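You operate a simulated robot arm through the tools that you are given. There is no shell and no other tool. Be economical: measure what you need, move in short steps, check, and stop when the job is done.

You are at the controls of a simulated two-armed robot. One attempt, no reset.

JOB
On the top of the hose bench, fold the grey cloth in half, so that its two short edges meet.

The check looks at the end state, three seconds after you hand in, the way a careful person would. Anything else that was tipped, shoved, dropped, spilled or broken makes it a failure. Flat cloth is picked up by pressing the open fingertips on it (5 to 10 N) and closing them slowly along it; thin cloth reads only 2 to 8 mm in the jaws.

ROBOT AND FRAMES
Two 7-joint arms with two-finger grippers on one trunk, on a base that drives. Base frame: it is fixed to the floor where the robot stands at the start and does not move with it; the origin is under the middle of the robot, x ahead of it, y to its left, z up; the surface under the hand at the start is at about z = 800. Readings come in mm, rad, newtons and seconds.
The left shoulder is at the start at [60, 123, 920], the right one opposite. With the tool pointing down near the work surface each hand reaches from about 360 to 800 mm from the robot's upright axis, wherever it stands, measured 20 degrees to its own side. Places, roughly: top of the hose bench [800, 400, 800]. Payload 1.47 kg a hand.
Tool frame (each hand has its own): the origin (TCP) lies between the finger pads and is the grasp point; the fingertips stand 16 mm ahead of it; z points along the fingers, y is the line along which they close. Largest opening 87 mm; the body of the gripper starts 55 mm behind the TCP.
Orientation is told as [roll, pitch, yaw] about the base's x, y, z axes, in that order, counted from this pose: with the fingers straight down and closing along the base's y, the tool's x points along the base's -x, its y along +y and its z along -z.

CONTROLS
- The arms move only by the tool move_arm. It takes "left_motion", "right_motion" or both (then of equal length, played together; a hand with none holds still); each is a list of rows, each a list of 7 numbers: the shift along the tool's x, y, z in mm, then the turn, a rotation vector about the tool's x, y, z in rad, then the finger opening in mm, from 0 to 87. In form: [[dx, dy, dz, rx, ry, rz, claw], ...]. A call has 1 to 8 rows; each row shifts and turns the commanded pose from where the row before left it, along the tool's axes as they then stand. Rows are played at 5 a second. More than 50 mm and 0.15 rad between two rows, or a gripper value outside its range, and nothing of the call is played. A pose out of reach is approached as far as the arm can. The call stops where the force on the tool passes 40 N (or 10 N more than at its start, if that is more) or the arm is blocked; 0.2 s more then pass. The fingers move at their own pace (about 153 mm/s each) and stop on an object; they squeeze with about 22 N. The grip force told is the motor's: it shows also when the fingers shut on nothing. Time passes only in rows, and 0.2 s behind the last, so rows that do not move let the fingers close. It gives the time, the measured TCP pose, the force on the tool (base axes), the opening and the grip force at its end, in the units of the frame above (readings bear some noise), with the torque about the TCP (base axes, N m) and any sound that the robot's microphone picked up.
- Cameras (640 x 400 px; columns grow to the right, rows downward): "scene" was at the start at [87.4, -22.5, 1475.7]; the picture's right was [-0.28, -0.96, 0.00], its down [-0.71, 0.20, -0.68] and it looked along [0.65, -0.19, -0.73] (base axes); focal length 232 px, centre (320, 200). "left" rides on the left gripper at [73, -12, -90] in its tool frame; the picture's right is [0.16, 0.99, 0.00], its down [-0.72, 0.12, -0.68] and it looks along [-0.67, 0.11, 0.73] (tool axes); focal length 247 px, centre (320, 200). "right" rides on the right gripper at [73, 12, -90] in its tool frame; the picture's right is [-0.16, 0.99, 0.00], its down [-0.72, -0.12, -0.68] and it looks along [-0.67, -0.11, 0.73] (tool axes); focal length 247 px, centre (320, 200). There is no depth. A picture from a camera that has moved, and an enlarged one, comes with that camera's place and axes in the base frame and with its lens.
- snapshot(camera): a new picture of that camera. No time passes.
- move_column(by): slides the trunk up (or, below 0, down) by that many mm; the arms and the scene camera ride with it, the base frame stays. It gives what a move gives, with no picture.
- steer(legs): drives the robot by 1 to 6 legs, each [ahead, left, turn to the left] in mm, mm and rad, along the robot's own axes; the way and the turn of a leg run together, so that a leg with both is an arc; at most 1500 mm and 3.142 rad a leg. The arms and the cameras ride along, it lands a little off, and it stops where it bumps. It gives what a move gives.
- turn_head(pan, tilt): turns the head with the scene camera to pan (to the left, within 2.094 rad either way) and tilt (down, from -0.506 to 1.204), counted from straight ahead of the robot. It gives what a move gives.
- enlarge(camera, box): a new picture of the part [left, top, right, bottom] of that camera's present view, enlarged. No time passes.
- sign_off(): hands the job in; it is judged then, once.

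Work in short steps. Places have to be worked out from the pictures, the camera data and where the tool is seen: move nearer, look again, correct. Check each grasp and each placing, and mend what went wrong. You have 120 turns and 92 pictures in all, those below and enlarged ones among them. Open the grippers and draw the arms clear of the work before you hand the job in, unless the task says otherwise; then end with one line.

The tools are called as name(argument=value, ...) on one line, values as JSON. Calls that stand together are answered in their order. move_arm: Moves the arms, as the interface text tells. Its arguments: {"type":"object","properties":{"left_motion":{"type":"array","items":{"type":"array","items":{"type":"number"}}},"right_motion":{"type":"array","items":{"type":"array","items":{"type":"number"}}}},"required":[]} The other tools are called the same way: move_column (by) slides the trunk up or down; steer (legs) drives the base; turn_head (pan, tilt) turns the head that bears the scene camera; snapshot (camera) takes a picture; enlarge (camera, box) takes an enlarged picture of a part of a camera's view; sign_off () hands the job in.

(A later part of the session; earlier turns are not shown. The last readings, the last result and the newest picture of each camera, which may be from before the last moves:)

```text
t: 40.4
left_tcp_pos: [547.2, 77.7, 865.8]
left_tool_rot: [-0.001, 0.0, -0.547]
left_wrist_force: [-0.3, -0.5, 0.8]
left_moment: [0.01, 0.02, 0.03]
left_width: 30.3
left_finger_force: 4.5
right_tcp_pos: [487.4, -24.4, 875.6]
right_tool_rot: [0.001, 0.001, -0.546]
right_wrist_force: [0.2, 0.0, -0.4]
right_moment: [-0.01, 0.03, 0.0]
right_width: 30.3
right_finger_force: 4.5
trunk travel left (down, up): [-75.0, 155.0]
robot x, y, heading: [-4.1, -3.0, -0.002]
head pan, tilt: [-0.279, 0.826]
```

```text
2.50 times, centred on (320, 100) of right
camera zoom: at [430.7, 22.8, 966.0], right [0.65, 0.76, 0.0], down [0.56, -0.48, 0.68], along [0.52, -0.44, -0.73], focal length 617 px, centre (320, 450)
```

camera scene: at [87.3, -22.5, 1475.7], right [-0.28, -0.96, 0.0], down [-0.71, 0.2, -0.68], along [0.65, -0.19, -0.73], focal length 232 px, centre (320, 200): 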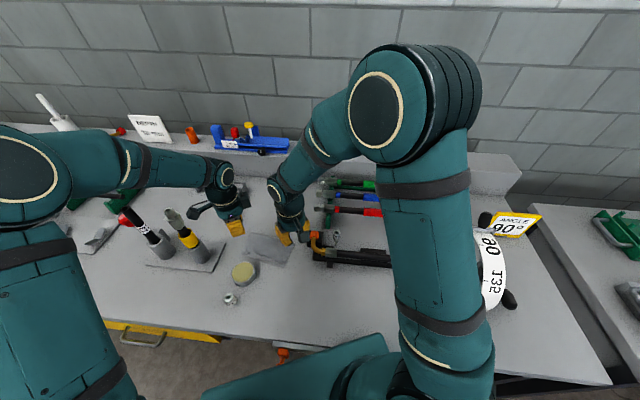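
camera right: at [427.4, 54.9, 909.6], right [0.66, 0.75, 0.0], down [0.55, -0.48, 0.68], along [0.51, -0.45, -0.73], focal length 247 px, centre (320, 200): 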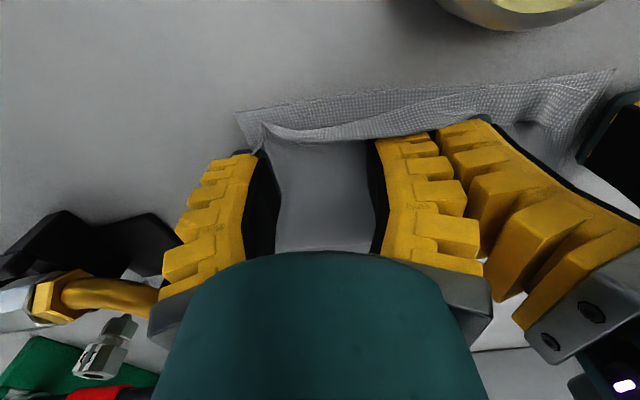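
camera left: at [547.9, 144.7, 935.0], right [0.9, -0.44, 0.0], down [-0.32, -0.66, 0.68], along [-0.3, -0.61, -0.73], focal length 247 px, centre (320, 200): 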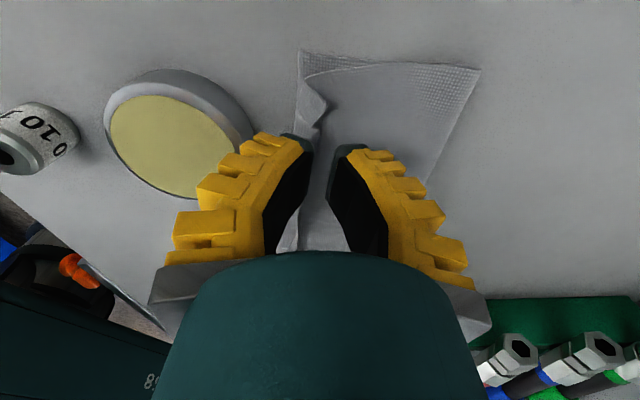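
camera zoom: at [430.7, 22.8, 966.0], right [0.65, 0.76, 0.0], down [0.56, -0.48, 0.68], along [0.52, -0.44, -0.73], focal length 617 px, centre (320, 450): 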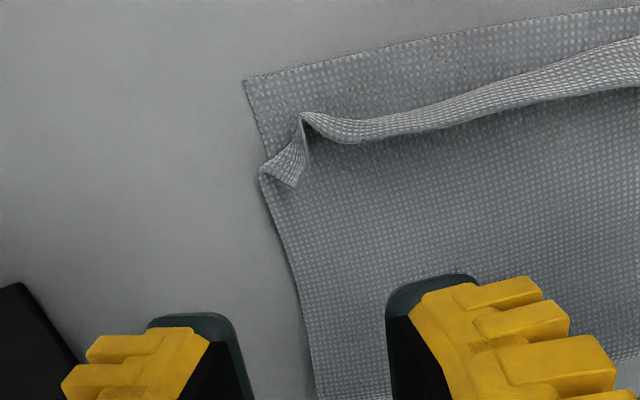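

I can see both pleats clearly, left notch near (525,88) and right near (467,-11). I position over them with a shallow bite and come down so the tips just touch the top layer.

move_arm(left_motion=[[11, 0, 0, 0, 0, 0, 24], [0, 0, 20, 0, 0, 0, 24], [0, 0, 20, 0, 0, 0, 24], [0, 0, 6, 0, 0, 0, 24], [0, 0, 0, 0, 0, 0, 24]], right_motion=[[11, 0.7, 0, 0, 0, 0, 24], [0, 0, 25, 0, 0, 0, 24], [0, 0, 25, 0, 0, 0, 24], [0, 0, 6, 0, 0, 0, 24], [0, 0, 0, 0, 0, 0, 24]])

enlarge(camera="left", box=[240, 90, 400, 190])

enlarge(camera="right", box=[240, 90, 400, 190])

```text
t: 41.6
left_tcp_pos: [538.2, 84.7, 821.4]
left_tool_rot: [-0.001, -0.001, -0.549]
left_wrist_force: [0.0, -0.7, -0.4]
left_moment: [0.05, -0.02, -0.01]
left_width: 30.2
left_finger_force: 5.5
right_tcp_pos: [477.6, -19.6, 818.1]
right_tool_rot: [0.0, 0.0, -0.547]
right_wrist_force: [0.7, -0.4, 0.1]
right_moment: [-0.02, -0.01, 0.0]
right_width: 30.4
right_finger_force: 4.2
trunk travel left (down, up): [-75.0, 155.0]
robot x, y, heading: [-0.5, 3.2, 0.006]
head pan, tilt: [-0.279, 0.826]
```

```text
4.00 times, centred on (320, 140) of left
camera zoom: at [469.1, 111.7, 910.2], right [0.38, 0.93, 0.0], down [0.68, -0.28, 0.68], along [0.63, -0.26, -0.73], focal length 988 px, centre (320, 440)
```

zoom: 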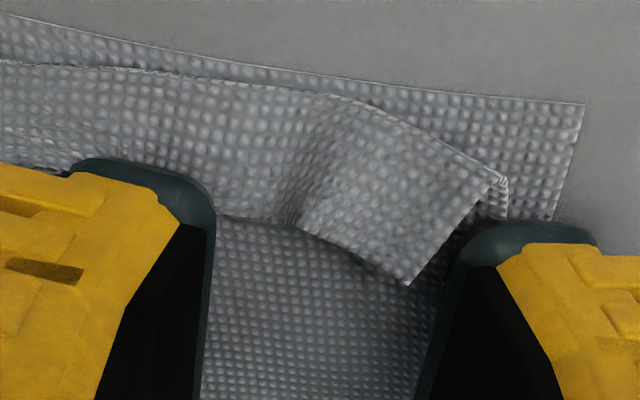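

```text
4.00 times, centred on (320, 140) of right
camera zoom: at [421.1, 28.6, 909.1], right [0.65, 0.76, 0.0], down [0.56, -0.47, 0.68], along [0.52, -0.44, -0.73], focal length 988 px, centre (320, 440)
```

zoom: 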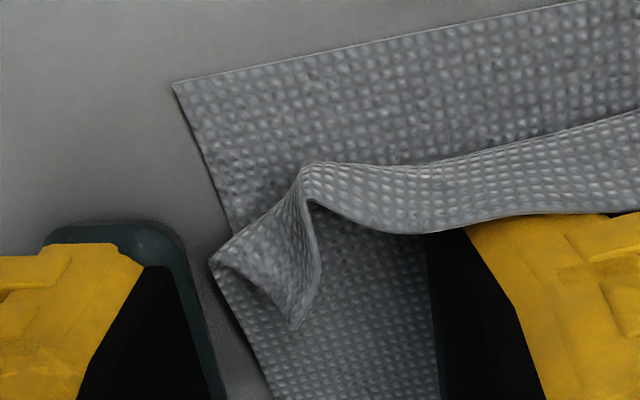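

Both pleats stand between the fingertips. I lower the left 2 mm and close slowly, skimming rather than pressing.

move_arm(left_motion=[[0, 0, 2, 0, 0, 0, 24], [0, 0, 0, 0, 0, 0, 18], [0, 0, 0, 0, 0, 0, 12], [0, 0, 0, 0, 0, 0, 7], [0, 0, 0, 0, 0, 0, 3], [0, 0, 0, 0, 0, 0, 0], [0, 0, 0, 0, 0, 0, 0]], right_motion=[[0, 0, 0, 0, 0, 0, 24], [0, 0, 0, 0, 0, 0, 18], [0, 0, 0, 0, 0, 0, 12], [0, 0, 0, 0, 0, 0, 7], [0, 0, 0, 0, 0, 0, 3], [0, 0, 0, 0, 0, 0, 0], [0, 0, 0, 0, 0, 0, 0]])

move_arm(left_motion=[[0, 0, -4, 0, 0, 0, 0], [0, 0, -5, 0, 0, 0, 0], [0, 0, -6, 0, 0, 0, 0], [0, 0, 0, 0, 0, 0, 0]], right_motion=[[0, 0, -4, 0, 0, 0, 0], [0, 0, -5, 0, 0, 0, 0], [0, 0, -6, 0, 0, 0, 0], [0, 0, 0, 0, 0, 0, 0]])

enlarge(camera="left", box=[192, 60, 448, 220])

enlarge(camera="right", box=[192, 60, 448, 220])

```text
t: 43.2
left_tcp_pos: [539.1, 84.5, 817.5]
left_tool_rot: [0.0, -0.002, -0.547]
left_wrist_force: [-0.2, 0.1, -0.1]
left_moment: [0.01, 0.02, -0.02]
left_width: 0.0
left_finger_force: 22.4
right_tcp_pos: [475.9, -20.3, 819.3]
right_tool_rot: [-0.001, -0.002, -0.545]
right_wrist_force: [0.3, 0.3, 0.0]
right_moment: [-0.01, -0.03, 0.01]
right_width: 0.0
right_finger_force: 22.3
trunk travel left (down, up): [-75.0, 155.0]
robot x, y, heading: [-0.1, 0.0, 0.005]
head pan, tilt: [-0.279, 0.826]
```

```text
t: 44.2
left_tcp_pos: [538.8, 84.1, 832.7]
left_tool_rot: [0.001, -0.002, -0.548]
left_wrist_force: [0.1, 0.6, 0.0]
left_moment: [-0.03, -0.01, -0.01]
left_width: 0.0
left_finger_force: 21.7
right_tcp_pos: [478.9, -19.2, 833.5]
right_tool_rot: [0.0, 0.001, -0.546]
right_wrist_force: [0.4, -0.3, 0.2]
right_moment: [-0.02, 0.0, 0.02]
right_width: 0.0
right_finger_force: 21.6
trunk travel left (down, up): [-75.0, 155.0]
robot x, y, heading: [3.1, 0.1, -0.001]
head pan, tilt: [-0.279, 0.826]
```

```text
2.50 times, centred on (320, 140) of left
camera zoom: at [469.7, 111.9, 923.1], right [0.38, 0.93, 0.0], down [0.68, -0.28, 0.68], along [0.63, -0.26, -0.73], focal length 617 px, centre (320, 350)
```

zoom: 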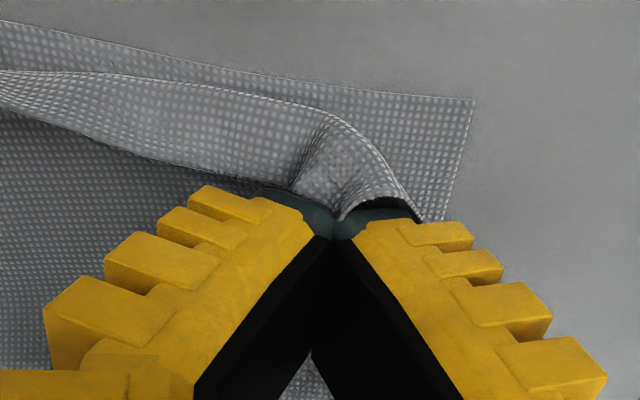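

```text
2.50 times, centred on (320, 140) of right
camera zoom: at [422.1, 29.2, 923.9], right [0.65, 0.76, 0.0], down [0.56, -0.48, 0.68], along [0.52, -0.44, -0.73], focal length 617 px, centre (320, 350)
```

zoom: 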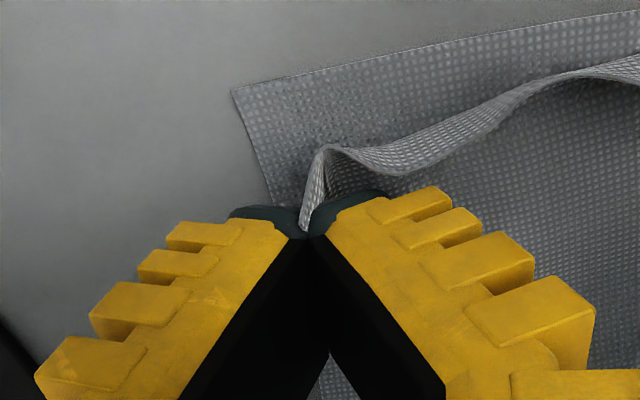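

Both flap corners are gripped with small bites, and only the flap was lifted. Now I raise, carry toward the near edge while tilting the fingers away so the flap unrolls, and then look.

move_arm(left_motion=[[0, 0, -10, 0, 0, 0, 0], [0, 0, -10, 0, -0.05, 0, 0], [4.9, 0, -3.2, 0, -0.05, 0, 0], [7, 0, -0.7, 0, -0.05, 0, 0], [6.9, 0, -1, 0, -0.05, 0, 0], [5.9, 0, -1.2, 0, -0.05, 0, 0], [3.9, 0, -1, 0, -0.05, 0, 0], [0, 0, 0, 0, -0.05, 0, 0]], right_motion=[[0, 0, -10, 0, 0, 0, 0], [0, 0, -10, 0, -0.05, 0, 0], [4.9, 0, -3.2, 0, -0.05, 0, 0], [7, 0, -0.7, 0, -0.05, 0, 0], [6.9, 0, -1, 0, -0.05, 0, 0], [5.9, 0, -1.2, 0, -0.05, 0, 0], [3.9, 0, -1, 0, -0.05, 0, 0], [0, 0, 0, 0, -0.05, 0, 0]])

snapshot(camera="left")

snapshot(camera="right")

```text
t: 46.0
left_tcp_pos: [515.0, 99.3, 856.2]
left_tool_rot: [-0.001, -0.35, -0.546]
left_wrist_force: [-0.6, 0.2, -0.3]
left_moment: [-0.01, -0.01, 0.0]
left_width: 0.1
left_finger_force: 22.3
right_tcp_pos: [452.9, -3.4, 855.7]
right_tool_rot: [0.0, -0.35, -0.545]
right_wrist_force: [0.6, 0.0, -0.5]
right_moment: [-0.01, 0.0, 0.0]
right_width: 0.0
right_finger_force: 22.0
trunk travel left (down, up): [-75.0, 155.0]
robot x, y, heading: [-1.6, -0.1, -0.0]
head pan, tilt: [-0.279, 0.826]
```

```text
18 pictures are left
camera left: at [422.8, 141.2, 915.7], right [0.39, 0.92, -0.05], down [0.44, -0.13, 0.89], along [0.81, -0.37, -0.46], focal length 247 px, centre (320, 200)
```

left: 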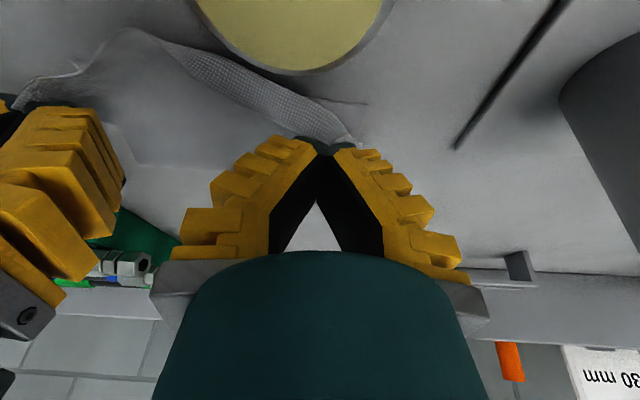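

```text
17 pictures are left
camera right: at [373.8, 57.7, 915.4], right [0.64, 0.77, 0.05], down [0.32, -0.33, 0.89], along [0.7, -0.55, -0.46], focal length 247 px, centre (320, 200)
```

right: 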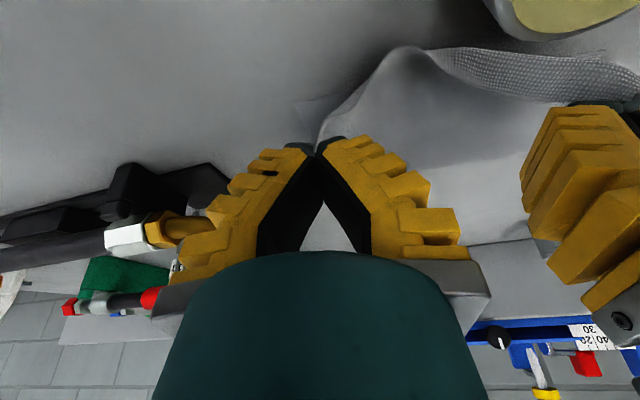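

The corners are carried over but the middle hem billows. I lower to near the table, spreading the hands a little to tension the hem, then inspect.

move_arm(left_motion=[[0, 3, 0, 0, 0, 0, 0], [0, 3, 0, 0, 0, 0, 0], [2, 0, 5.6, 0, 0, 0, 0], [2, 0, 5.6, 0, 0, 0, 0], [2, 0, 5.6, 0, 0, 0, 0], [2, 0, 5.6, 0, 0, 0, 0], [2, 0, 5.2, 0, 0, 0, 0], [0, 0, 0, 0, 0, 0, 0]], right_motion=[[0, -3, 0, 0, 0, 0, 0], [0, -3, 0, 0, 0, 0, 0], [2, 0, 5.6, 0, 0, 0, 0], [2, 0, 5.6, 0, 0, 0, 0], [2, 0, 5.6, 0, 0, 0, 0], [2, 0, 5.6, 0, 0, 0, 0], [2, 0, 5.2, 0, 0, 0, 0], [0, 0, 0, 0, 0, 0, 0]])

snapshot(camera="right")

snapshot(camera="left")

```text
t: 47.8
left_tcp_pos: [517.5, 104.0, 825.5]
left_tool_rot: [0.0, -0.35, -0.548]
left_wrist_force: [0.2, 0.4, 0.5]
left_moment: [-0.01, -0.03, 0.01]
left_width: 0.1
left_finger_force: 22.5
right_tcp_pos: [451.5, -8.6, 827.3]
right_tool_rot: [0.0, -0.349, -0.547]
right_wrist_force: [-0.2, 0.5, 0.9]
right_moment: [0.0, -0.02, 0.01]
right_width: 0.0
right_finger_force: 22.0
trunk travel left (down, up): [-75.0, 155.0]
robot x, y, heading: [-3.7, 0.9, -0.0]
head pan, tilt: [-0.279, 0.826]
```

```text
16 pictures are left
camera right: at [372.0, 52.2, 886.3], right [0.64, 0.77, 0.05], down [0.32, -0.33, 0.89], along [0.7, -0.55, -0.46], focal length 247 px, centre (320, 200)
```

right: 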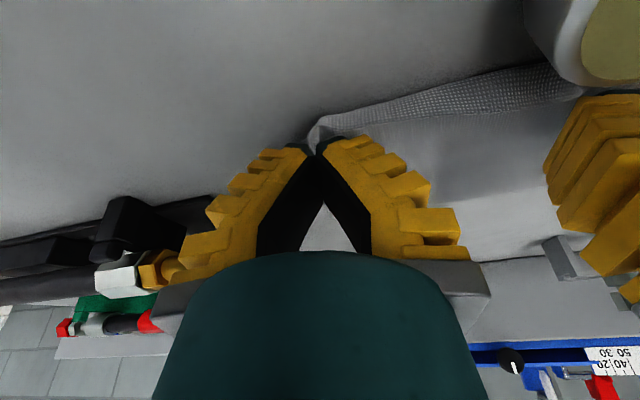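

```text
15 pictures are left
camera left: at [424.9, 145.6, 885.0], right [0.39, 0.92, -0.05], down [0.44, -0.13, 0.89], along [0.81, -0.37, -0.46], focal length 247 px, centre (320, 200)
```

left: 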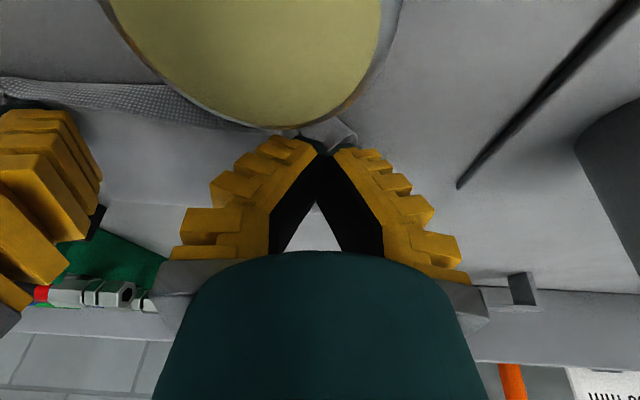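

The hem is now straight, and its free edge sits right over the bottom short edge, though with a tuck of about 10 mm. I open gently, withdraw upward, and look at the result.

move_arm(left_motion=[[0, 0, 0, 0, 0, 0, 6], [0, 0, 0, 0, 0, 0, 12], [0, 0, 0, 0, 0, 0, 20], [0, 0, 0, 0, 0, 0, 24], [0, 0, -10, 0, 0, 0, 24], [0, 0, -30, 0, 0, 0, 24], [0, 0, -40, 0, 0, 0, 24], [0, 30, -30, 0, 0, 0, 24]], right_motion=[[0, 0, 0, 0, 0, 0, 6], [0, 0, 0, 0, 0, 0, 12], [0, 0, 0, 0, 0, 0, 20], [0, 0, 0, 0, 0, 0, 24], [0, 0, -10, 0, 0, 0, 24], [0, 0, -30, 0, 0, 0, 24], [0, -20, -40, 0, 0, 0, 24], [0, -40, -20, 0, 0, 0, 24]])

move_arm(right_motion=[[0, -40, 0, 0, 0, 0, 24], [-10, -40, 0, 0, 0, 0, 24], [-20, -40, 0, 0, 0, 0, 24]])

snapshot(camera="scene")

```text
t: 49.6
left_tcp_pos: [499.6, 150.0, 927.8]
left_tool_rot: [-0.001, -0.35, -0.548]
left_wrist_force: [0.2, 0.1, -0.1]
left_moment: [-0.04, 0.0, 0.02]
left_width: 30.2
left_finger_force: 4.7
right_tcp_pos: [390.4, -44.3, 922.6]
right_tool_rot: [-0.001, -0.352, -0.547]
right_wrist_force: [0.3, -0.3, 0.8]
right_moment: [0.0, 0.0, -0.01]
right_width: 30.2
right_finger_force: 4.7
trunk travel left (down, up): [-75.0, 155.0]
robot x, y, heading: [-1.5, 0.8, -0.002]
head pan, tilt: [-0.279, 0.826]
```

```text
t: 50.4
left_tcp_pos: [499.8, 149.7, 928.1]
left_tool_rot: [0.001, -0.349, -0.548]
left_wrist_force: [0.6, -0.2, -0.1]
left_moment: [0.05, -0.04, 0.0]
left_width: 30.1
left_finger_force: 4.5
right_tcp_pos: [378.3, -152.5, 933.2]
right_tool_rot: [0.0, -0.345, -0.548]
right_wrist_force: [-0.6, 0.4, 0.0]
right_moment: [0.02, -0.03, -0.03]
right_width: 30.3
right_finger_force: 5.0
right hand out of reach, approached as far as the arm can: row 2, 3
trunk travel left (down, up): [-75.0, 155.0]
robot x, y, heading: [2.7, -2.2, 0.002]
head pan, tilt: [-0.279, 0.826]
```

```text
14 pictures are left
camera scene: at [87.2, -23.7, 1475.7], right [-0.28, -0.96, 0.0], down [-0.71, 0.2, -0.68], along [0.65, -0.19, -0.73], focal length 232 px, centre (320, 200)
```

scene: 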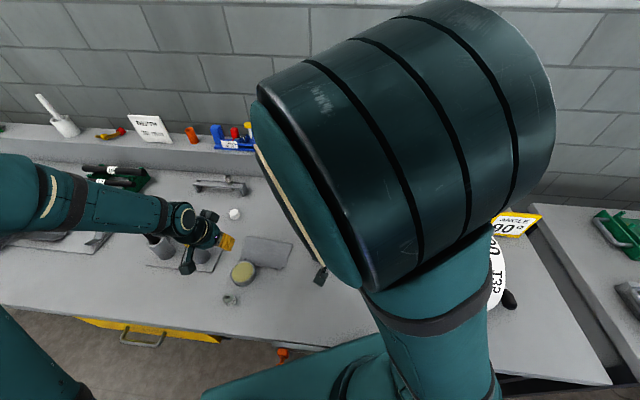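

The cloth is visible, so I zoom in.

enlarge(camera="scene", box=[220, 225, 316, 285])

```text
6.67 times, centred on (268, 255) of scene
camera zoom: at [87.2, -23.7, 1475.7], right [-0.28, -0.96, 0.0], down [-0.71, 0.2, -0.68], along [0.65, -0.19, -0.73], focal length 1544 px, centre (667, -167)
```

zoom: 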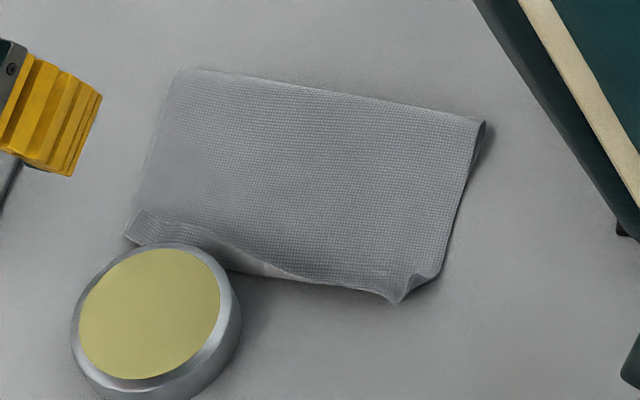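

It's much flatter now. I bring the left camera over for a close look at the hem.

move_arm(left_motion=[[0, 0, 0, 0, 0.12, 0, 24], [0, 0, 0, 0, 0.12, 0, 24], [0, 0, 0, 0, 0.11, 0, 24], [-25, -12, 0, 0, 0, 0, 24], [-25, -12, 0, 0, 0, 0, 24], [-25, -12, 0, 0, 0, 0, 24]])

enlarge(camera="left", box=[80, 0, 400, 200])

```text
t: 51.8
left_tcp_pos: [545.1, 79.8, 930.8]
left_tool_rot: [0.0, 0.001, -0.548]
left_wrist_force: [-0.1, 0.7, 0.4]
left_moment: [0.02, 0.0, 0.02]
left_width: 30.4
left_finger_force: 4.7
right_tcp_pos: [379.7, -151.5, 932.4]
right_tool_rot: [-0.002, -0.348, -0.547]
right_wrist_force: [-0.6, -0.1, 0.2]
right_moment: [0.0, 0.02, -0.01]
right_width: 30.1
right_finger_force: 4.6
trunk travel left (down, up): [-75.0, 155.0]
robot x, y, heading: [1.8, 2.3, -0.0]
head pan, tilt: [-0.279, 0.826]
```

```text
2.00 times, centred on (240, 100) of left
camera zoom: at [475.7, 107.3, 1020.3], right [0.38, 0.93, 0.0], down [0.68, -0.28, 0.68], along [0.63, -0.26, -0.73], focal length 494 px, centre (480, 400)
```

zoom: 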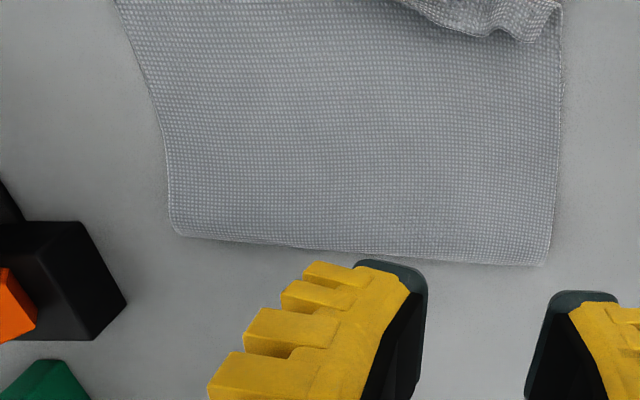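

I move 50 mm nearer to see the hem itself.

move_arm(left_motion=[[25, -10, 0, 0, 0, 0, 24], [30, -10, 0, 0, 0, 0, 24]])

enlarge(camera="left", box=[80, 0, 400, 200])

```text
t: 52.4
left_tcp_pos: [487.8, 89.6, 932.0]
left_tool_rot: [0.002, 0.001, -0.547]
left_wrist_force: [-0.4, -0.2, -0.3]
left_moment: [-0.01, -0.03, 0.07]
left_width: 30.3
left_finger_force: 4.5
right_tcp_pos: [380.0, -150.6, 933.4]
right_tool_rot: [0.0, -0.348, -0.546]
right_wrist_force: [0.1, 0.0, -0.4]
right_moment: [-0.01, 0.0, 0.01]
right_width: 30.2
right_finger_force: 4.2
trunk travel left (down, up): [-75.0, 155.0]
robot x, y, heading: [-2.1, -0.2, 0.0]
head pan, tilt: [-0.279, 0.826]
```

```text
2.00 times, centred on (240, 100) of left
camera zoom: at [418.5, 117.8, 1021.0], right [0.38, 0.93, 0.0], down [0.68, -0.28, 0.68], along [0.63, -0.26, -0.73], focal length 494 px, centre (480, 400)
```

zoom: 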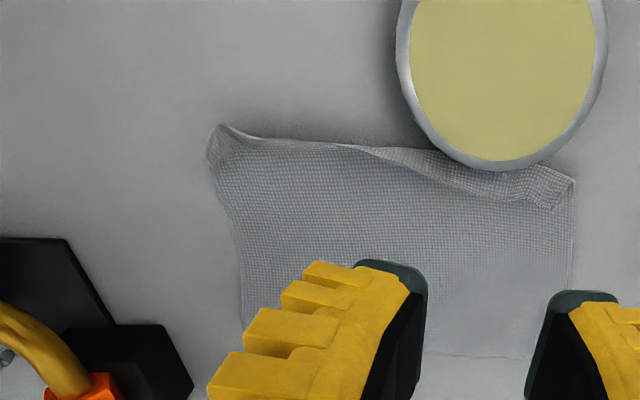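

The top layer now covers the bottom well, and only the left third still has a tuck, next to the jar. I'll slide the whole cloth away from the jar by pressing lightly at its centre and dragging it to the far side. That also shows whether the layers shift relative to each other.

move_arm(left_motion=[[-25, -15, 0, 0, 0, 0, 60], [-25, -15, 0, 0, 0, 0, 60], [0, 0, 35, 0, 0, 0, 60], [0, 0, 35, 0, 0, 0, 60], [0, 0, 30, 0, 0, 0, 60], [0, 0, 10, 0, 0, 0, 60], [0, 0, 3, 0, 0, 0, 60], [0, 0, 0, 0, 0, 0, 60]])

```text
t: 54.2
left_tcp_pos: [514.2, 40.6, 817.0]
left_tool_rot: [-0.001, 0.001, -0.548]
left_wrist_force: [0.0, -0.1, -0.7]
left_moment: [-0.03, 0.03, 0.03]
left_width: 61.2
left_finger_force: 2.8
right_tcp_pos: [379.5, -151.0, 934.0]
right_tool_rot: [-0.002, -0.349, -0.546]
right_wrist_force: [-0.2, 0.0, 0.0]
right_moment: [0.0, 0.03, 0.01]
right_width: 30.2
right_finger_force: 4.9
trunk travel left (down, up): [-75.0, 155.0]
robot x, y, heading: [2.2, -0.4, -0.001]
head pan, tilt: [-0.279, 0.826]
```

Pressing about 2 mm more and dragging 28 mm to the far side.

move_arm(left_motion=[[0, 0, 1, 0, 0, 0, 60], [0, 0, 1, 0, 0, 0, 60], [-5.4, 1.3, 0, 0, 0, 0, 60], [-5.4, 1.3, 0, 0, 0, 0, 60], [-5.4, 1.3, 0, 0, 0, 0, 60], [-5.4, 1.3, 0, 0, 0, 0, 60], [-5.4, 1.3, 0, 0, 0, 0, 60], [0, 0, 0, 0, 0, 0, 60]])

move_arm(left_motion=[[0, 0, -30, 0, 0, 0, 50], [0, 0, -45, 0, 0, 0, 40], [30, 10, -30, 0, 0, 0, 30], [30, 10, 0, 0, 0, 0, 24]])

enlarge(camera="left", box=[80, 0, 400, 200])

```text
t: 56.0
left_tcp_pos: [541.6, 31.4, 815.6]
left_tool_rot: [0.001, -0.001, -0.548]
left_wrist_force: [1.1, 0.3, 0.6]
left_moment: [-0.06, 0.03, -0.02]
left_width: 63.0
left_finger_force: 4.5
right_tcp_pos: [379.6, -151.8, 934.8]
right_tool_rot: [-0.002, -0.35, -0.546]
right_wrist_force: [-0.6, -1.0, -0.1]
right_moment: [-0.01, 0.02, 0.0]
right_width: 30.2
right_finger_force: 4.7
trunk travel left (down, up): [-75.0, 155.0]
robot x, y, heading: [-0.9, 3.8, -0.001]
head pan, tilt: [-0.279, 0.826]
```

```text
t: 57.0
left_tcp_pos: [500.1, 80.6, 922.1]
left_tool_rot: [0.001, 0.0, -0.545]
left_wrist_force: [-1.0, 0.7, -0.3]
left_moment: [-0.05, 0.0, -0.04]
left_width: 30.3
left_finger_force: 4.1
right_tcp_pos: [380.4, -150.9, 932.9]
right_tool_rot: [-0.003, -0.348, -0.547]
right_wrist_force: [0.3, 0.1, -0.5]
right_moment: [0.03, 0.0, 0.0]
right_width: 30.2
right_finger_force: 4.8
trunk travel left (down, up): [-75.0, 155.0]
robot x, y, heading: [-0.8, -0.3, -0.0]
head pan, tilt: [-0.279, 0.826]
```

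```text
2.00 times, centred on (240, 100) of left
camera zoom: at [430.1, 108.0, 1011.7], right [0.38, 0.93, 0.0], down [0.68, -0.28, 0.68], along [0.63, -0.26, -0.73], focal length 494 px, centre (480, 400)
```

zoom: 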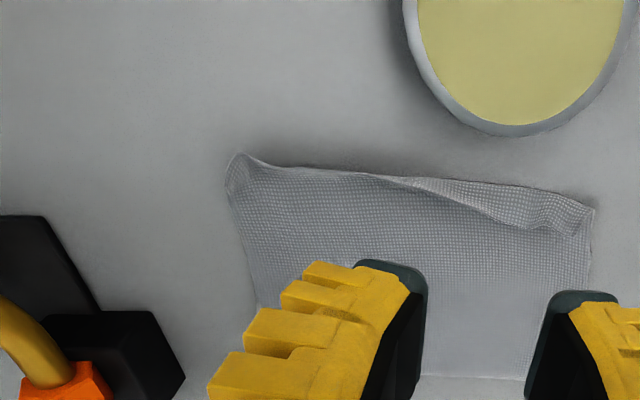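

The whole cloth slid about 20 mm clear of the jar. Next I regrip the left tuck, so I hover beside it and look.

move_arm(left_motion=[[-19, 16, 20, 0, 0, 0, 24], [-19, 16, 37, 0, 0, 0, 24], [0, 0, 0, 0, 0, 0, 24]])

enlarge(camera="left", box=[160, 20, 448, 200])

```text
t: 57.8
left_tcp_pos: [549.1, 87.8, 864.3]
left_tool_rot: [0.002, 0.0, -0.549]
left_wrist_force: [0.4, 0.3, 0.3]
left_moment: [-0.02, -0.01, -0.03]
left_width: 30.6
left_finger_force: 4.5
right_tcp_pos: [379.9, -150.3, 933.7]
right_tool_rot: [-0.003, -0.351, -0.546]
right_wrist_force: [0.2, 0.1, -0.1]
right_moment: [-0.03, 0.04, 0.02]
right_width: 30.3
right_finger_force: 4.5
trunk travel left (down, up): [-75.0, 155.0]
robot x, y, heading: [3.8, -1.6, -0.003]
head pan, tilt: [-0.279, 0.826]
```

```text
2.22 times, centred on (304, 110) of left
camera zoom: at [479.4, 114.8, 953.7], right [0.38, 0.93, 0.0], down [0.68, -0.28, 0.68], along [0.63, -0.26, -0.73], focal length 549 px, centre (356, 400)
```

zoom: 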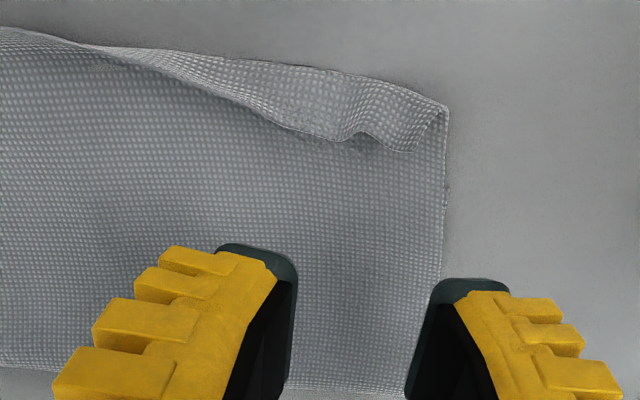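

The left tuck's free edge is near (525,101), and the left side overshoots the bottom corner. I'll grip this pleat, lift it to expose the bottom corner, and then re-lay it farther back.

move_arm(left_motion=[[14, 0, 0, 0, 0, 0, 24], [0, 0, 20, 0, 0, 0, 24], [0, 0, 20, 0, 0, 0, 24], [0, 0, 6, 0, 0, 0, 24], [0, 0, 0, 0, 0, 0, 24]])

move_arm(left_motion=[[0, 0, 0, 0, 0, 0, 18], [0, 0, 0, 0, 0, 0, 12], [0, 0, 0, 0, 0, 0, 7], [0, 0, 0, 0, 0, 0, 3], [0, 0, 0, 0, 0, 0, 0], [0, 0, 0, 0, 0, 0, 0], [0, 0, -8, 0, 0, 0, 0], [0, 0, -8, 0, 0, 0, 0]])

move_arm(left_motion=[[0, 0, -12, 0, 0, 0, 0], [0, 0, -12, 0, 0, 0, 0], [-5, 0, -5, 0, 0, 0, 0], [-5, 0, -5, 0, 0, 0, 0], [0, 0, 0, 0, 0, 0, 0]])

snapshot(camera="left")

```text
t: 59.0
left_tcp_pos: [538.3, 96.6, 818.6]
left_tool_rot: [0.001, 0.0, -0.549]
left_wrist_force: [0.5, 0.4, 1.5]
left_moment: [-0.01, -0.01, 0.0]
left_width: 25.2
left_finger_force: 7.0
right_tcp_pos: [379.0, -151.6, 934.3]
right_tool_rot: [-0.001, -0.348, -0.545]
right_wrist_force: [-0.1, 0.0, -0.2]
right_moment: [0.01, -0.06, 0.0]
right_width: 30.5
right_finger_force: 4.1
trunk travel left (down, up): [-75.0, 155.0]
robot x, y, heading: [0.5, 1.0, 0.002]
head pan, tilt: [-0.279, 0.826]
```

```text
t: 60.8
left_tcp_pos: [537.9, 94.3, 833.5]
left_tool_rot: [-0.002, 0.0, -0.546]
left_wrist_force: [-0.7, -0.1, -0.3]
left_moment: [-0.05, 0.03, -0.01]
left_width: 0.0
left_finger_force: 18.9
right_tcp_pos: [380.2, -151.7, 932.9]
right_tool_rot: [-0.003, -0.349, -0.546]
right_wrist_force: [-0.5, 0.8, -0.5]
right_moment: [-0.01, 0.03, -0.02]
right_width: 30.2
right_finger_force: 4.4
trunk travel left (down, up): [-75.0, 155.0]
robot x, y, heading: [3.6, -4.1, -0.002]
head pan, tilt: [-0.279, 0.826]
```

```text
t: 62.0
left_tcp_pos: [547.0, 90.3, 867.3]
left_tool_rot: [0.002, 0.001, -0.548]
left_wrist_force: [-0.6, 0.7, 0.5]
left_moment: [0.0, 0.02, 0.03]
left_width: 0.1
left_finger_force: 20.5
right_tcp_pos: [380.2, -150.8, 933.7]
right_tool_rot: [-0.001, -0.35, -0.546]
right_wrist_force: [0.6, -0.2, -0.3]
right_moment: [0.03, -0.01, -0.02]
right_width: 30.2
right_finger_force: 4.2
trunk travel left (down, up): [-75.0, 155.0]
robot x, y, heading: [-0.7, -2.5, -0.001]
head pan, tilt: [-0.279, 0.826]
```

```text
8 pictures are left
camera left: at [478.0, 117.6, 956.7], right [0.38, 0.93, 0.0], down [0.68, -0.28, 0.68], along [0.63, -0.26, -0.73], focal length 247 px, centre (320, 200)
```

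left: 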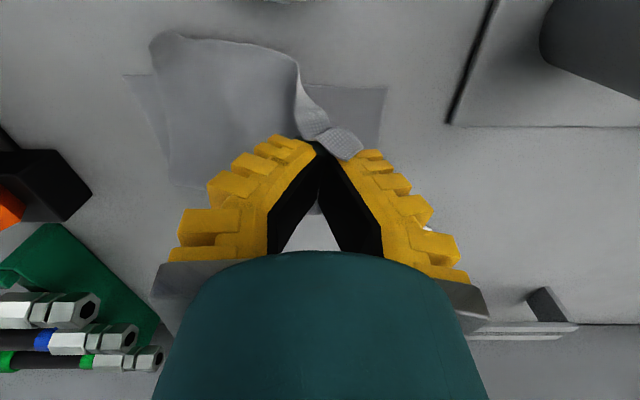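

Lifting exposed both bottom corners: D at about (542,135) and C at about (476,-7). The hem had been bunched inward and overshot C. I carry the left corner out and lay it onto D, still holding it.

move_arm(left_motion=[[10.6, 13.2, 0, 0, 0, 0, 0], [10.6, 13.2, 0, 0, 0, 0, 0], [0, 0, 0, 0, -0.1, 0, 0], [0, 0, 0, 0, -0.1, 0, 0], [0, 0, 0, 0, -0.1, 0, 0], [5.9, 0, 19, 0, 0, 0, 0], [5.9, 0, 19, 0, 0, 0, 0], [0, 0, 0, 0, 0, 0, 0]])

snapshot(camera="scene")

```text
t: 63.8
left_tcp_pos: [541.8, 123.8, 828.4]
left_tool_rot: [0.0, -0.3, -0.548]
left_wrist_force: [0.3, 0.2, -0.5]
left_moment: [0.0, -0.01, -0.03]
left_width: 0.1
left_finger_force: 21.5
right_tcp_pos: [378.4, -150.2, 933.2]
right_tool_rot: [-0.002, -0.347, -0.545]
right_wrist_force: [-1.9, -0.1, -0.7]
right_moment: [0.0, 0.01, -0.01]
right_width: 30.4
right_finger_force: 4.4
trunk travel left (down, up): [-75.0, 155.0]
robot x, y, heading: [4.0, 1.7, -0.001]
head pan, tilt: [-0.279, 0.826]
```

```text
7 pictures are left
camera scene: at [87.2, -22.5, 1475.7], right [-0.28, -0.96, 0.0], down [-0.71, 0.2, -0.68], along [0.65, -0.19, -0.73], focal length 232 px, centre (320, 200)
```

scene: 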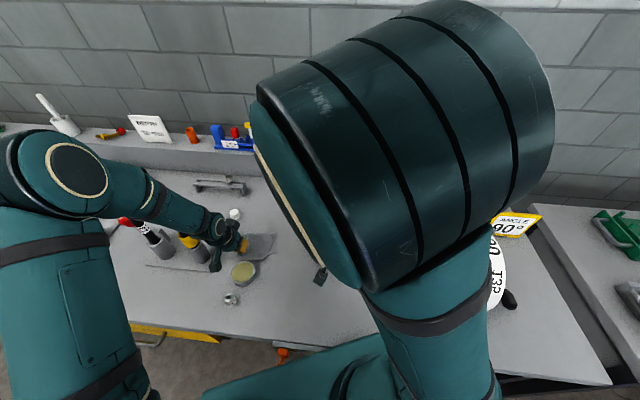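

The left corner is now at D. I bring the right hand, vertical and parallel to the bottom edge, to hover near the top layer's right corner.

move_arm(right_motion=[[0, 0, -10, 0, 0.116, 0, 24], [0, 0, 0, 0, 0.116, 0, 24], [0, 0, 0, 0, 0.116, -0.11, 24], [-7, 39.5, 0, 0, 0, 0, 24], [-7, 39.5, 0, 0, 0, 0, 24], [-7, 39.5, 0, 0, 0, 0, 24], [-7, 39.5, 0, 0, 0, 0, 24], [-7, 39.5, 10, 0, 0, 0, 24]])

move_arm(right_motion=[[0, 0, 30, 0, 0, 0, 24], [0, 0, 30, 0, 0, 0, 24], [0, 0, 0, 0, 0, 0, 24]])

snapshot(camera="right")

```text
refused: row 3 steps farther than a row can; nothing moved
```

```text
t: 64.6
left_tcp_pos: [541.5, 123.7, 827.7]
left_tool_rot: [0.001, -0.3, -0.547]
left_wrist_force: [-0.1, -0.4, -0.6]
left_moment: [0.04, 0.01, 0.04]
left_width: 0.0
left_finger_force: 22.7
right_tcp_pos: [397.5, -160.4, 876.0]
right_tool_rot: [0.0, -0.352, -0.548]
right_wrist_force: [-0.4, -0.4, -0.3]
right_moment: [-0.01, -0.02, -0.02]
right_width: 30.2
right_finger_force: 4.6
trunk travel left (down, up): [-75.0, 155.0]
robot x, y, heading: [-1.2, -2.4, -0.001]
head pan, tilt: [-0.279, 0.826]
```

```text
6 pictures are left
camera right: at [318.5, -99.0, 936.7], right [0.64, 0.77, 0.05], down [0.32, -0.33, 0.89], along [0.7, -0.55, -0.46], focal length 247 px, centre (320, 200)
```

right: 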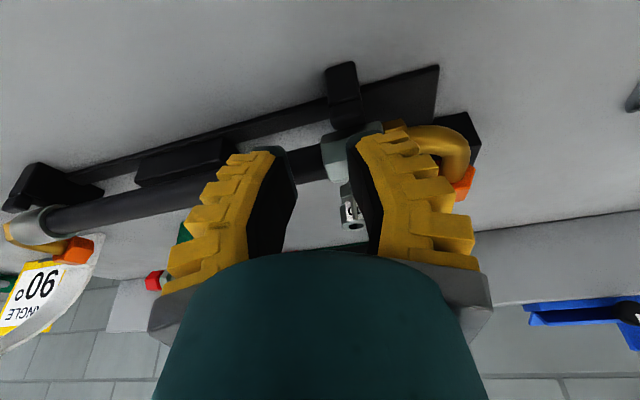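

One row was refused and the hand dropped in the wrong place. No contact happened, so I go back up first and untilt.

move_arm(right_motion=[[0, 0, -30, 0, 0, 0, 24], [0, 0, -30, 0, 0, 0, 24], [0, 0, 0, 0, 0.116, 0, 24], [0, 0, 0, 0, 0.116, 0, 24], [0, 0, 0, 0, 0.116, 0, 24], [0, 0, 0, 0, 0, -0.11, 24]])

```text
t: 66.0
left_tcp_pos: [540.6, 123.2, 828.2]
left_tool_rot: [0.0, -0.299, -0.547]
left_wrist_force: [0.0, 0.5, 0.4]
left_moment: [0.02, 0.01, 0.0]
left_width: 0.0
left_finger_force: 22.0
right_tcp_pos: [377.9, -151.0, 935.1]
right_tool_rot: [0.002, 0.001, -0.436]
right_wrist_force: [0.5, 0.1, -0.5]
right_moment: [0.0, -0.01, 0.0]
right_width: 30.4
right_finger_force: 4.5
trunk travel left (down, up): [-75.0, 155.0]
robot x, y, heading: [0.8, -0.6, 0.001]
head pan, tilt: [-0.279, 0.826]
```

Now I translate to the hover position.

move_arm(right_motion=[[-7, 39.5, 0, 0, 0, 0, 24], [-7, 39.5, 0, 0, 0, 0, 24], [-7, 39.5, 0, 0, 0, 0, 24], [-7, 39.5, 0, 0, 0, 0, 24], [-7, 39.5, 0, 0, 0, 0, 24], [0, 0, 30, 0, 0, 0, 24], [0, 0, 30, 0, 0, 0, 24], [0, 0, 0, 0, 0, 0, 24]])

```text
t: 67.8
left_tcp_pos: [541.7, 123.3, 829.1]
left_tool_rot: [-0.001, -0.301, -0.547]
left_wrist_force: [0.9, 0.0, 0.7]
left_moment: [-0.02, -0.02, 0.0]
left_width: 0.0
left_finger_force: 21.3
right_tcp_pos: [495.5, 11.2, 872.5]
right_tool_rot: [-0.001, -0.003, -0.436]
right_wrist_force: [-0.8, 0.2, -0.7]
right_moment: [-0.01, 0.02, 0.0]
right_width: 30.4
right_finger_force: 5.2
trunk travel left (down, up): [-75.0, 155.0]
robot x, y, heading: [-3.3, 1.1, -0.004]
head pan, tilt: [-0.279, 0.826]
```

In position. I take one picture from the right wrist.

snapshot(camera="right")

```text
5 pictures are left
camera right: at [434.5, 52.8, 963.6], right [0.56, 0.83, 0.0], down [0.61, -0.41, 0.68], along [0.56, -0.38, -0.73], focal length 247 px, centre (320, 200)
```

right: 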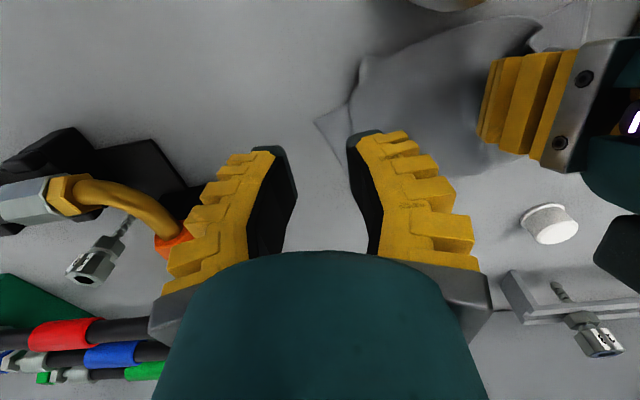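

The bottom layer rotated when I moved the left corner: C is now near (496,7) and B near (479,50). I need D's present place, so I take one left picture.

snapshot(camera="left")

```text
4 pictures are left
camera left: at [452.2, 162.5, 892.8], right [0.39, 0.92, -0.05], down [0.48, -0.16, 0.86], along [0.79, -0.35, -0.5], focal length 247 px, centre (320, 200)
```

left: 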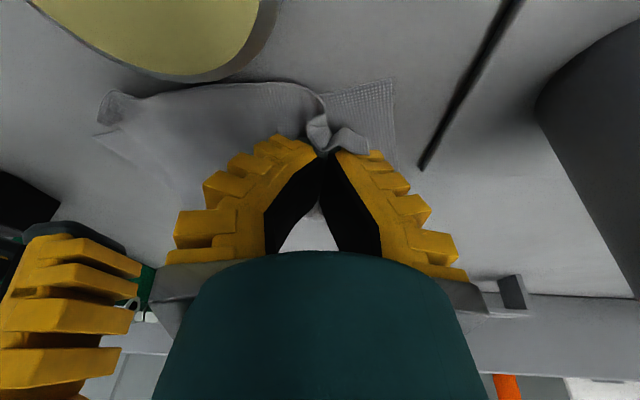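

D is confirmed at (519,162), with C at (495,7) and A at about (541,148). I lift slightly, carry A over to D, set it down, open, and withdraw.

move_arm(left_motion=[[-3.5, 0, -11.5, 0, 0, 0, 0], [15, -1, -4.7, 0, 0, 0, 0], [15, -1, -4.7, 0, 0, 0, 0], [2.2, 0, 7.2, 0, 0, 0, 0], [2.2, 0, 8, 0, 0, 0, 0], [0, 0, 0, 0, 0, 0, 8], [0, 0, 0, 0, 0, 0, 20], [0, 0, 0, 0, 0, 0, 28]])

move_arm(left_motion=[[0, 0, -10, 0, 0, 0, 28], [0, 0, -30, 0, 0, 0, 28], [0, 0, -40, 0, 0, 0, 28], [0, 6, -40, 0, 0, 0, 28], [0, 6, 0, 0, 0, 0, 28]])

```text
t: 69.6
left_tcp_pos: [517.8, 138.6, 823.6]
left_tool_rot: [0.0, -0.302, -0.547]
left_wrist_force: [11.9, 7.0, 0.2]
left_moment: [0.04, 0.01, 0.07]
left_width: 27.0
left_finger_force: 0.0
right_tcp_pos: [495.9, 11.8, 873.3]
right_tool_rot: [-0.002, -0.003, -0.436]
right_wrist_force: [0.3, -0.4, -0.7]
right_moment: [0.01, 0.01, -0.02]
right_width: 29.9
right_finger_force: 4.7
trunk travel left (down, up): [-75.0, 155.0]
robot x, y, heading: [2.3, 1.4, 0.002]
head pan, tilt: [-0.279, 0.826]
```

```text
t: 70.8
left_tcp_pos: [491.4, 165.5, 938.2]
left_tool_rot: [0.001, -0.298, -0.548]
left_wrist_force: [0.8, 0.1, 0.3]
left_moment: [-0.01, -0.02, 0.0]
left_width: 34.1
left_finger_force: 4.8
right_tcp_pos: [497.3, 11.6, 874.1]
right_tool_rot: [-0.001, -0.001, -0.438]
right_wrist_force: [-1.0, 0.5, 0.1]
right_moment: [-0.02, -0.01, 0.0]
right_width: 30.5
right_finger_force: 4.9
trunk travel left (down, up): [-75.0, 155.0]
robot x, y, heading: [-1.2, 0.1, -0.004]
head pan, tilt: [-0.279, 0.826]
```

During opening I read about 14 N sideways, so the inner finger may have brushed the jar. I check this along with B's position in one right-wrist picture.

snapshot(camera="right")

```text
3 pictures are left
camera right: at [435.1, 52.6, 963.5], right [0.56, 0.83, 0.0], down [0.61, -0.41, 0.68], along [0.56, -0.38, -0.73], focal length 247 px, centre (320, 200)
```

right: 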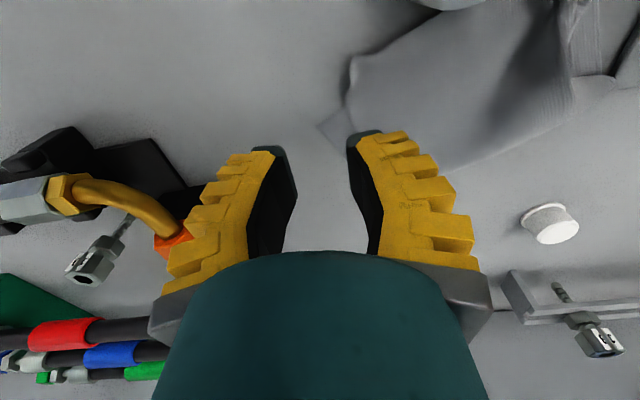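

The jar sits close to the hem, so I can't grip B from the near side. Instead I'll turn the right hand about 80° and pinch B from the cloth's right side, well clear of the jar.

move_arm(right_motion=[[0, 0, 0, 0, 0, -0.14, 24], [0, 0, 0, 0, 0, -0.14, 24], [0, 0, 0, 0, 0, -0.14, 24], [0, 0, 0, 0, 0, -0.14, 24], [0, 0, 0, 0, 0, -0.14, 24], [0, 0, 0, 0, 0, -0.14, 24], [0, 0, 0, 0, 0, -0.14, 24], [0, 0, 0, 0, 0, -0.14, 24]])

move_arm(right_motion=[[0, 0, 0, 0, 0, -0.14, 24], [0, 0, 0, 0, 0, -0.14, 24], [-8, 24, 0, 0, 0, 0, 24], [0, 0, 25, 0, 0, 0, 24], [0, 0, 20, 0, 0, 0, 24], [0, 0, 8, 0, 0, 0, 24], [0, 0, 2, 0, 0, 0, 24], [0, 0, 0, 0, 0, 0, 24]])

```text
t: 72.6
left_tcp_pos: [491.1, 167.8, 939.0]
left_tool_rot: [0.0, -0.299, -0.548]
left_wrist_force: [0.0, 0.8, 0.0]
left_moment: [0.04, 0.01, -0.01]
left_width: 34.1
left_finger_force: 4.6
right_tcp_pos: [493.2, 12.5, 874.7]
right_tool_rot: [-0.001, -0.001, 0.685]
right_wrist_force: [0.0, 0.6, 0.6]
right_moment: [0.02, 0.0, -0.03]
right_width: 30.1
right_finger_force: 4.1
trunk travel left (down, up): [-75.0, 155.0]
robot x, y, heading: [0.1, -0.0, -0.001]
head pan, tilt: [-0.279, 0.826]
```

```text
t: 74.4
left_tcp_pos: [491.0, 167.3, 938.7]
left_tool_rot: [0.0, -0.301, -0.547]
left_wrist_force: [0.9, -0.6, 0.2]
left_moment: [-0.01, 0.01, 0.01]
left_width: 33.8
left_finger_force: 4.7
right_tcp_pos: [477.4, 32.4, 820.0]
right_tool_rot: [-0.002, 0.0, 0.963]
right_wrist_force: [0.0, 0.6, 0.2]
right_moment: [0.02, -0.01, -0.05]
right_width: 30.3
right_finger_force: 4.4
trunk travel left (down, up): [-75.0, 155.0]
robot x, y, heading: [2.2, -1.6, 0.0]
head pan, tilt: [-0.279, 0.826]
```

Slight correction, then down to contact.

move_arm(right_motion=[[-3, -4, 1, 0, 0, 0, 26], [0, 0, 1.5, 0, 0, 0, 26], [0, 0, 1, 0, 0, 0, 26], [0, 0, 0, 0, 0, 0, 26]])

```text
t: 75.4
left_tcp_pos: [490.2, 166.1, 939.2]
left_tool_rot: [0.001, -0.299, -0.549]
left_wrist_force: [-0.7, 0.3, -0.2]
left_moment: [0.01, 0.0, 0.0]
left_width: 34.2
left_finger_force: 4.6
right_tcp_pos: [482.7, 33.3, 816.5]
right_tool_rot: [-0.003, -0.002, 0.963]
right_wrist_force: [1.6, -1.4, 5.0]
right_moment: [-0.05, -0.13, -0.02]
right_width: 33.4
right_finger_force: 5.1
trunk travel left (down, up): [-75.0, 155.0]
robot x, y, heading: [1.2, -2.7, 0.0]
head pan, tilt: [-0.279, 0.826]
```

Contact at 5 N. I press a touch more and close slowly.

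move_arm(right_motion=[[0, 0, 0.6, 0, 0, 0, 24], [0, 0, 0, 0, 0, 0, 19], [0, 0, 0, 0, 0, 0, 14], [0, 0, 0, 0, 0, 0, 9], [0, 0, 0, 0, 0, 0, 4], [0, 0, 0, 0, 0, 0, 0], [0, 0, 0, 0, 0, 0, 0]])

move_arm(right_motion=[[0, 0, -5, 0, 0, 0, 0], [0, 0, -8, 0, 0, 0, 0], [0, 0, -8, 0, 0, 0, 0], [0, 0, 0, 0, 0, 0, 0]])

snapshot(camera="right")

```text
t: 77.0
left_tcp_pos: [490.8, 166.2, 939.1]
left_tool_rot: [-0.001, -0.299, -0.548]
left_wrist_force: [0.0, 0.4, 0.1]
left_moment: [0.02, -0.02, -0.01]
left_width: 34.0
left_finger_force: 4.8
right_tcp_pos: [481.9, 33.3, 815.3]
right_tool_rot: [-0.001, 0.0, 0.964]
right_wrist_force: [-0.3, -0.7, 3.3]
right_moment: [0.0, -0.04, -0.01]
right_width: 0.2
right_finger_force: 22.1
trunk travel left (down, up): [-75.0, 155.0]
robot x, y, heading: [-0.5, -0.2, 0.0]
head pan, tilt: [-0.279, 0.826]
```

```text
t: 78.0
left_tcp_pos: [491.5, 168.0, 937.1]
left_tool_rot: [0.001, -0.299, -0.546]
left_wrist_force: [0.1, 0.2, 0.6]
left_moment: [0.02, -0.01, 0.0]
left_width: 34.2
left_finger_force: 4.2
right_tcp_pos: [482.0, 32.6, 836.5]
right_tool_rot: [-0.002, 0.0, 0.963]
right_wrist_force: [0.7, -0.3, -0.8]
right_moment: [-0.02, 0.0, -0.01]
right_width: 0.0
right_finger_force: 21.0
trunk travel left (down, up): [-75.0, 155.0]
robot x, y, heading: [-1.8, -0.3, -0.003]
head pan, tilt: [-0.279, 0.826]
```

```text
2 pictures are left
camera right: at [431.5, -19.9, 925.9], right [-0.72, 0.69, 0.0], down [0.51, 0.53, 0.68], along [0.47, 0.49, -0.73], focal length 247 px, centre (320, 200)
```

right: 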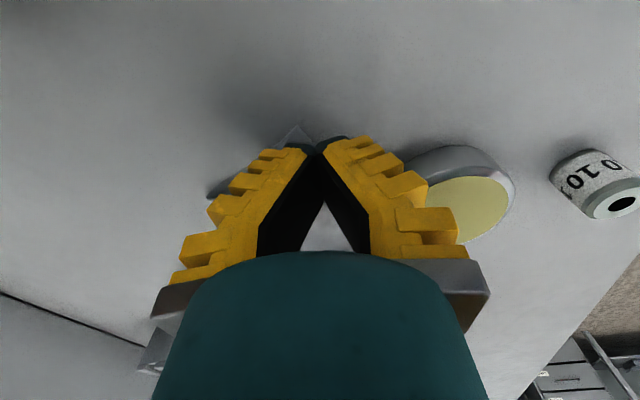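

The right hand has the corner region lifted, with C visible just beside it. I move B outward to C, lower, and release.

move_arm(right_motion=[[5.6, -7.6, 0, 0, 0, 0, 0], [5.6, -7.6, 0, 0, 0, 0, 0], [5.6, -7.6, 0, 0, 0, 0, 0], [0, 0, 9, 0, 0, 0, 0], [0, 0, 8, 0, 0, 0, 0], [0, 0, 0, 0, 0, 0, 8], [0, 0, 0, 0, 0, 0, 18], [0, 0, 0, 0, 0, 0, 24]])

move_arm(right_motion=[[0, 0, -10, 0, 0, 0, 24], [0, 0, -30, 0, 0, 0, 24], [20, 0, -40, 0, 0, 0, 24], [45, 0, -20, 0, 0, 0, 24], [45, 0, 0, 0, 0, 0, 24], [45, 0, 0, 0, 0, 0, 24], [45, 0, 0, 0, 0, 0, 24]])

```text
t: 79.8
left_tcp_pos: [491.3, 167.9, 938.0]
left_tool_rot: [0.001, -0.301, -0.548]
left_wrist_force: [0.0, 0.3, -0.1]
left_moment: [0.0, 0.02, 0.03]
left_width: 34.2
left_finger_force: 5.1
right_tcp_pos: [492.3, 6.8, 819.3]
right_tool_rot: [-0.002, 0.001, 0.961]
right_wrist_force: [0.2, -0.2, 0.0]
right_moment: [0.02, -0.01, -0.03]
right_width: 30.2
right_finger_force: 4.7
trunk travel left (down, up): [-75.0, 155.0]
robot x, y, heading: [0.0, -0.6, 0.005]
head pan, tilt: [-0.279, 0.826]
```

```text
t: 81.4
left_tcp_pos: [489.6, 167.1, 938.6]
left_tool_rot: [0.001, -0.3, -0.547]
left_wrist_force: [0.2, 0.8, 0.3]
left_moment: [0.03, 0.01, 0.01]
left_width: 34.0
left_finger_force: 3.8
right_tcp_pos: [376.8, -158.8, 921.1]
right_tool_rot: [-0.003, -0.001, 0.964]
right_wrist_force: [-0.6, 0.6, 0.0]
right_moment: [0.01, 0.0, 0.0]
right_width: 30.2
right_finger_force: 4.6
trunk travel left (down, up): [-75.0, 155.0]
robot x, y, heading: [-0.7, -2.8, 0.002]
head pan, tilt: [-0.279, 0.826]
```

Both hands are clear. I use one of the last two pictures on the result.

enlarge(camera="scene", box=[216, 215, 312, 275])

```text
6.67 times, centred on (264, 245) of scene
camera zoom: at [86.5, -23.3, 1475.8], right [-0.28, -0.96, 0.0], down [-0.71, 0.2, -0.68], along [0.65, -0.19, -0.73], focal length 1544 px, centre (693, -100)
```

zoom: 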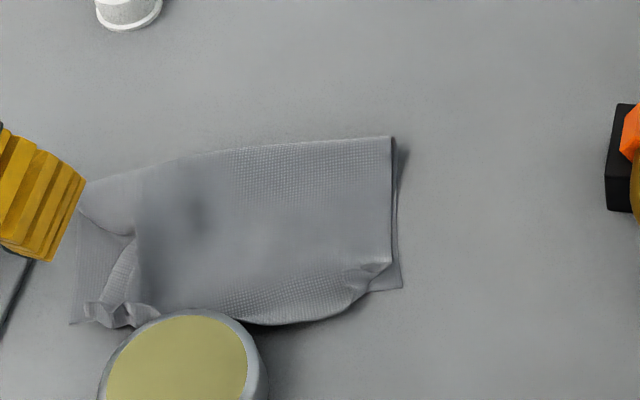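

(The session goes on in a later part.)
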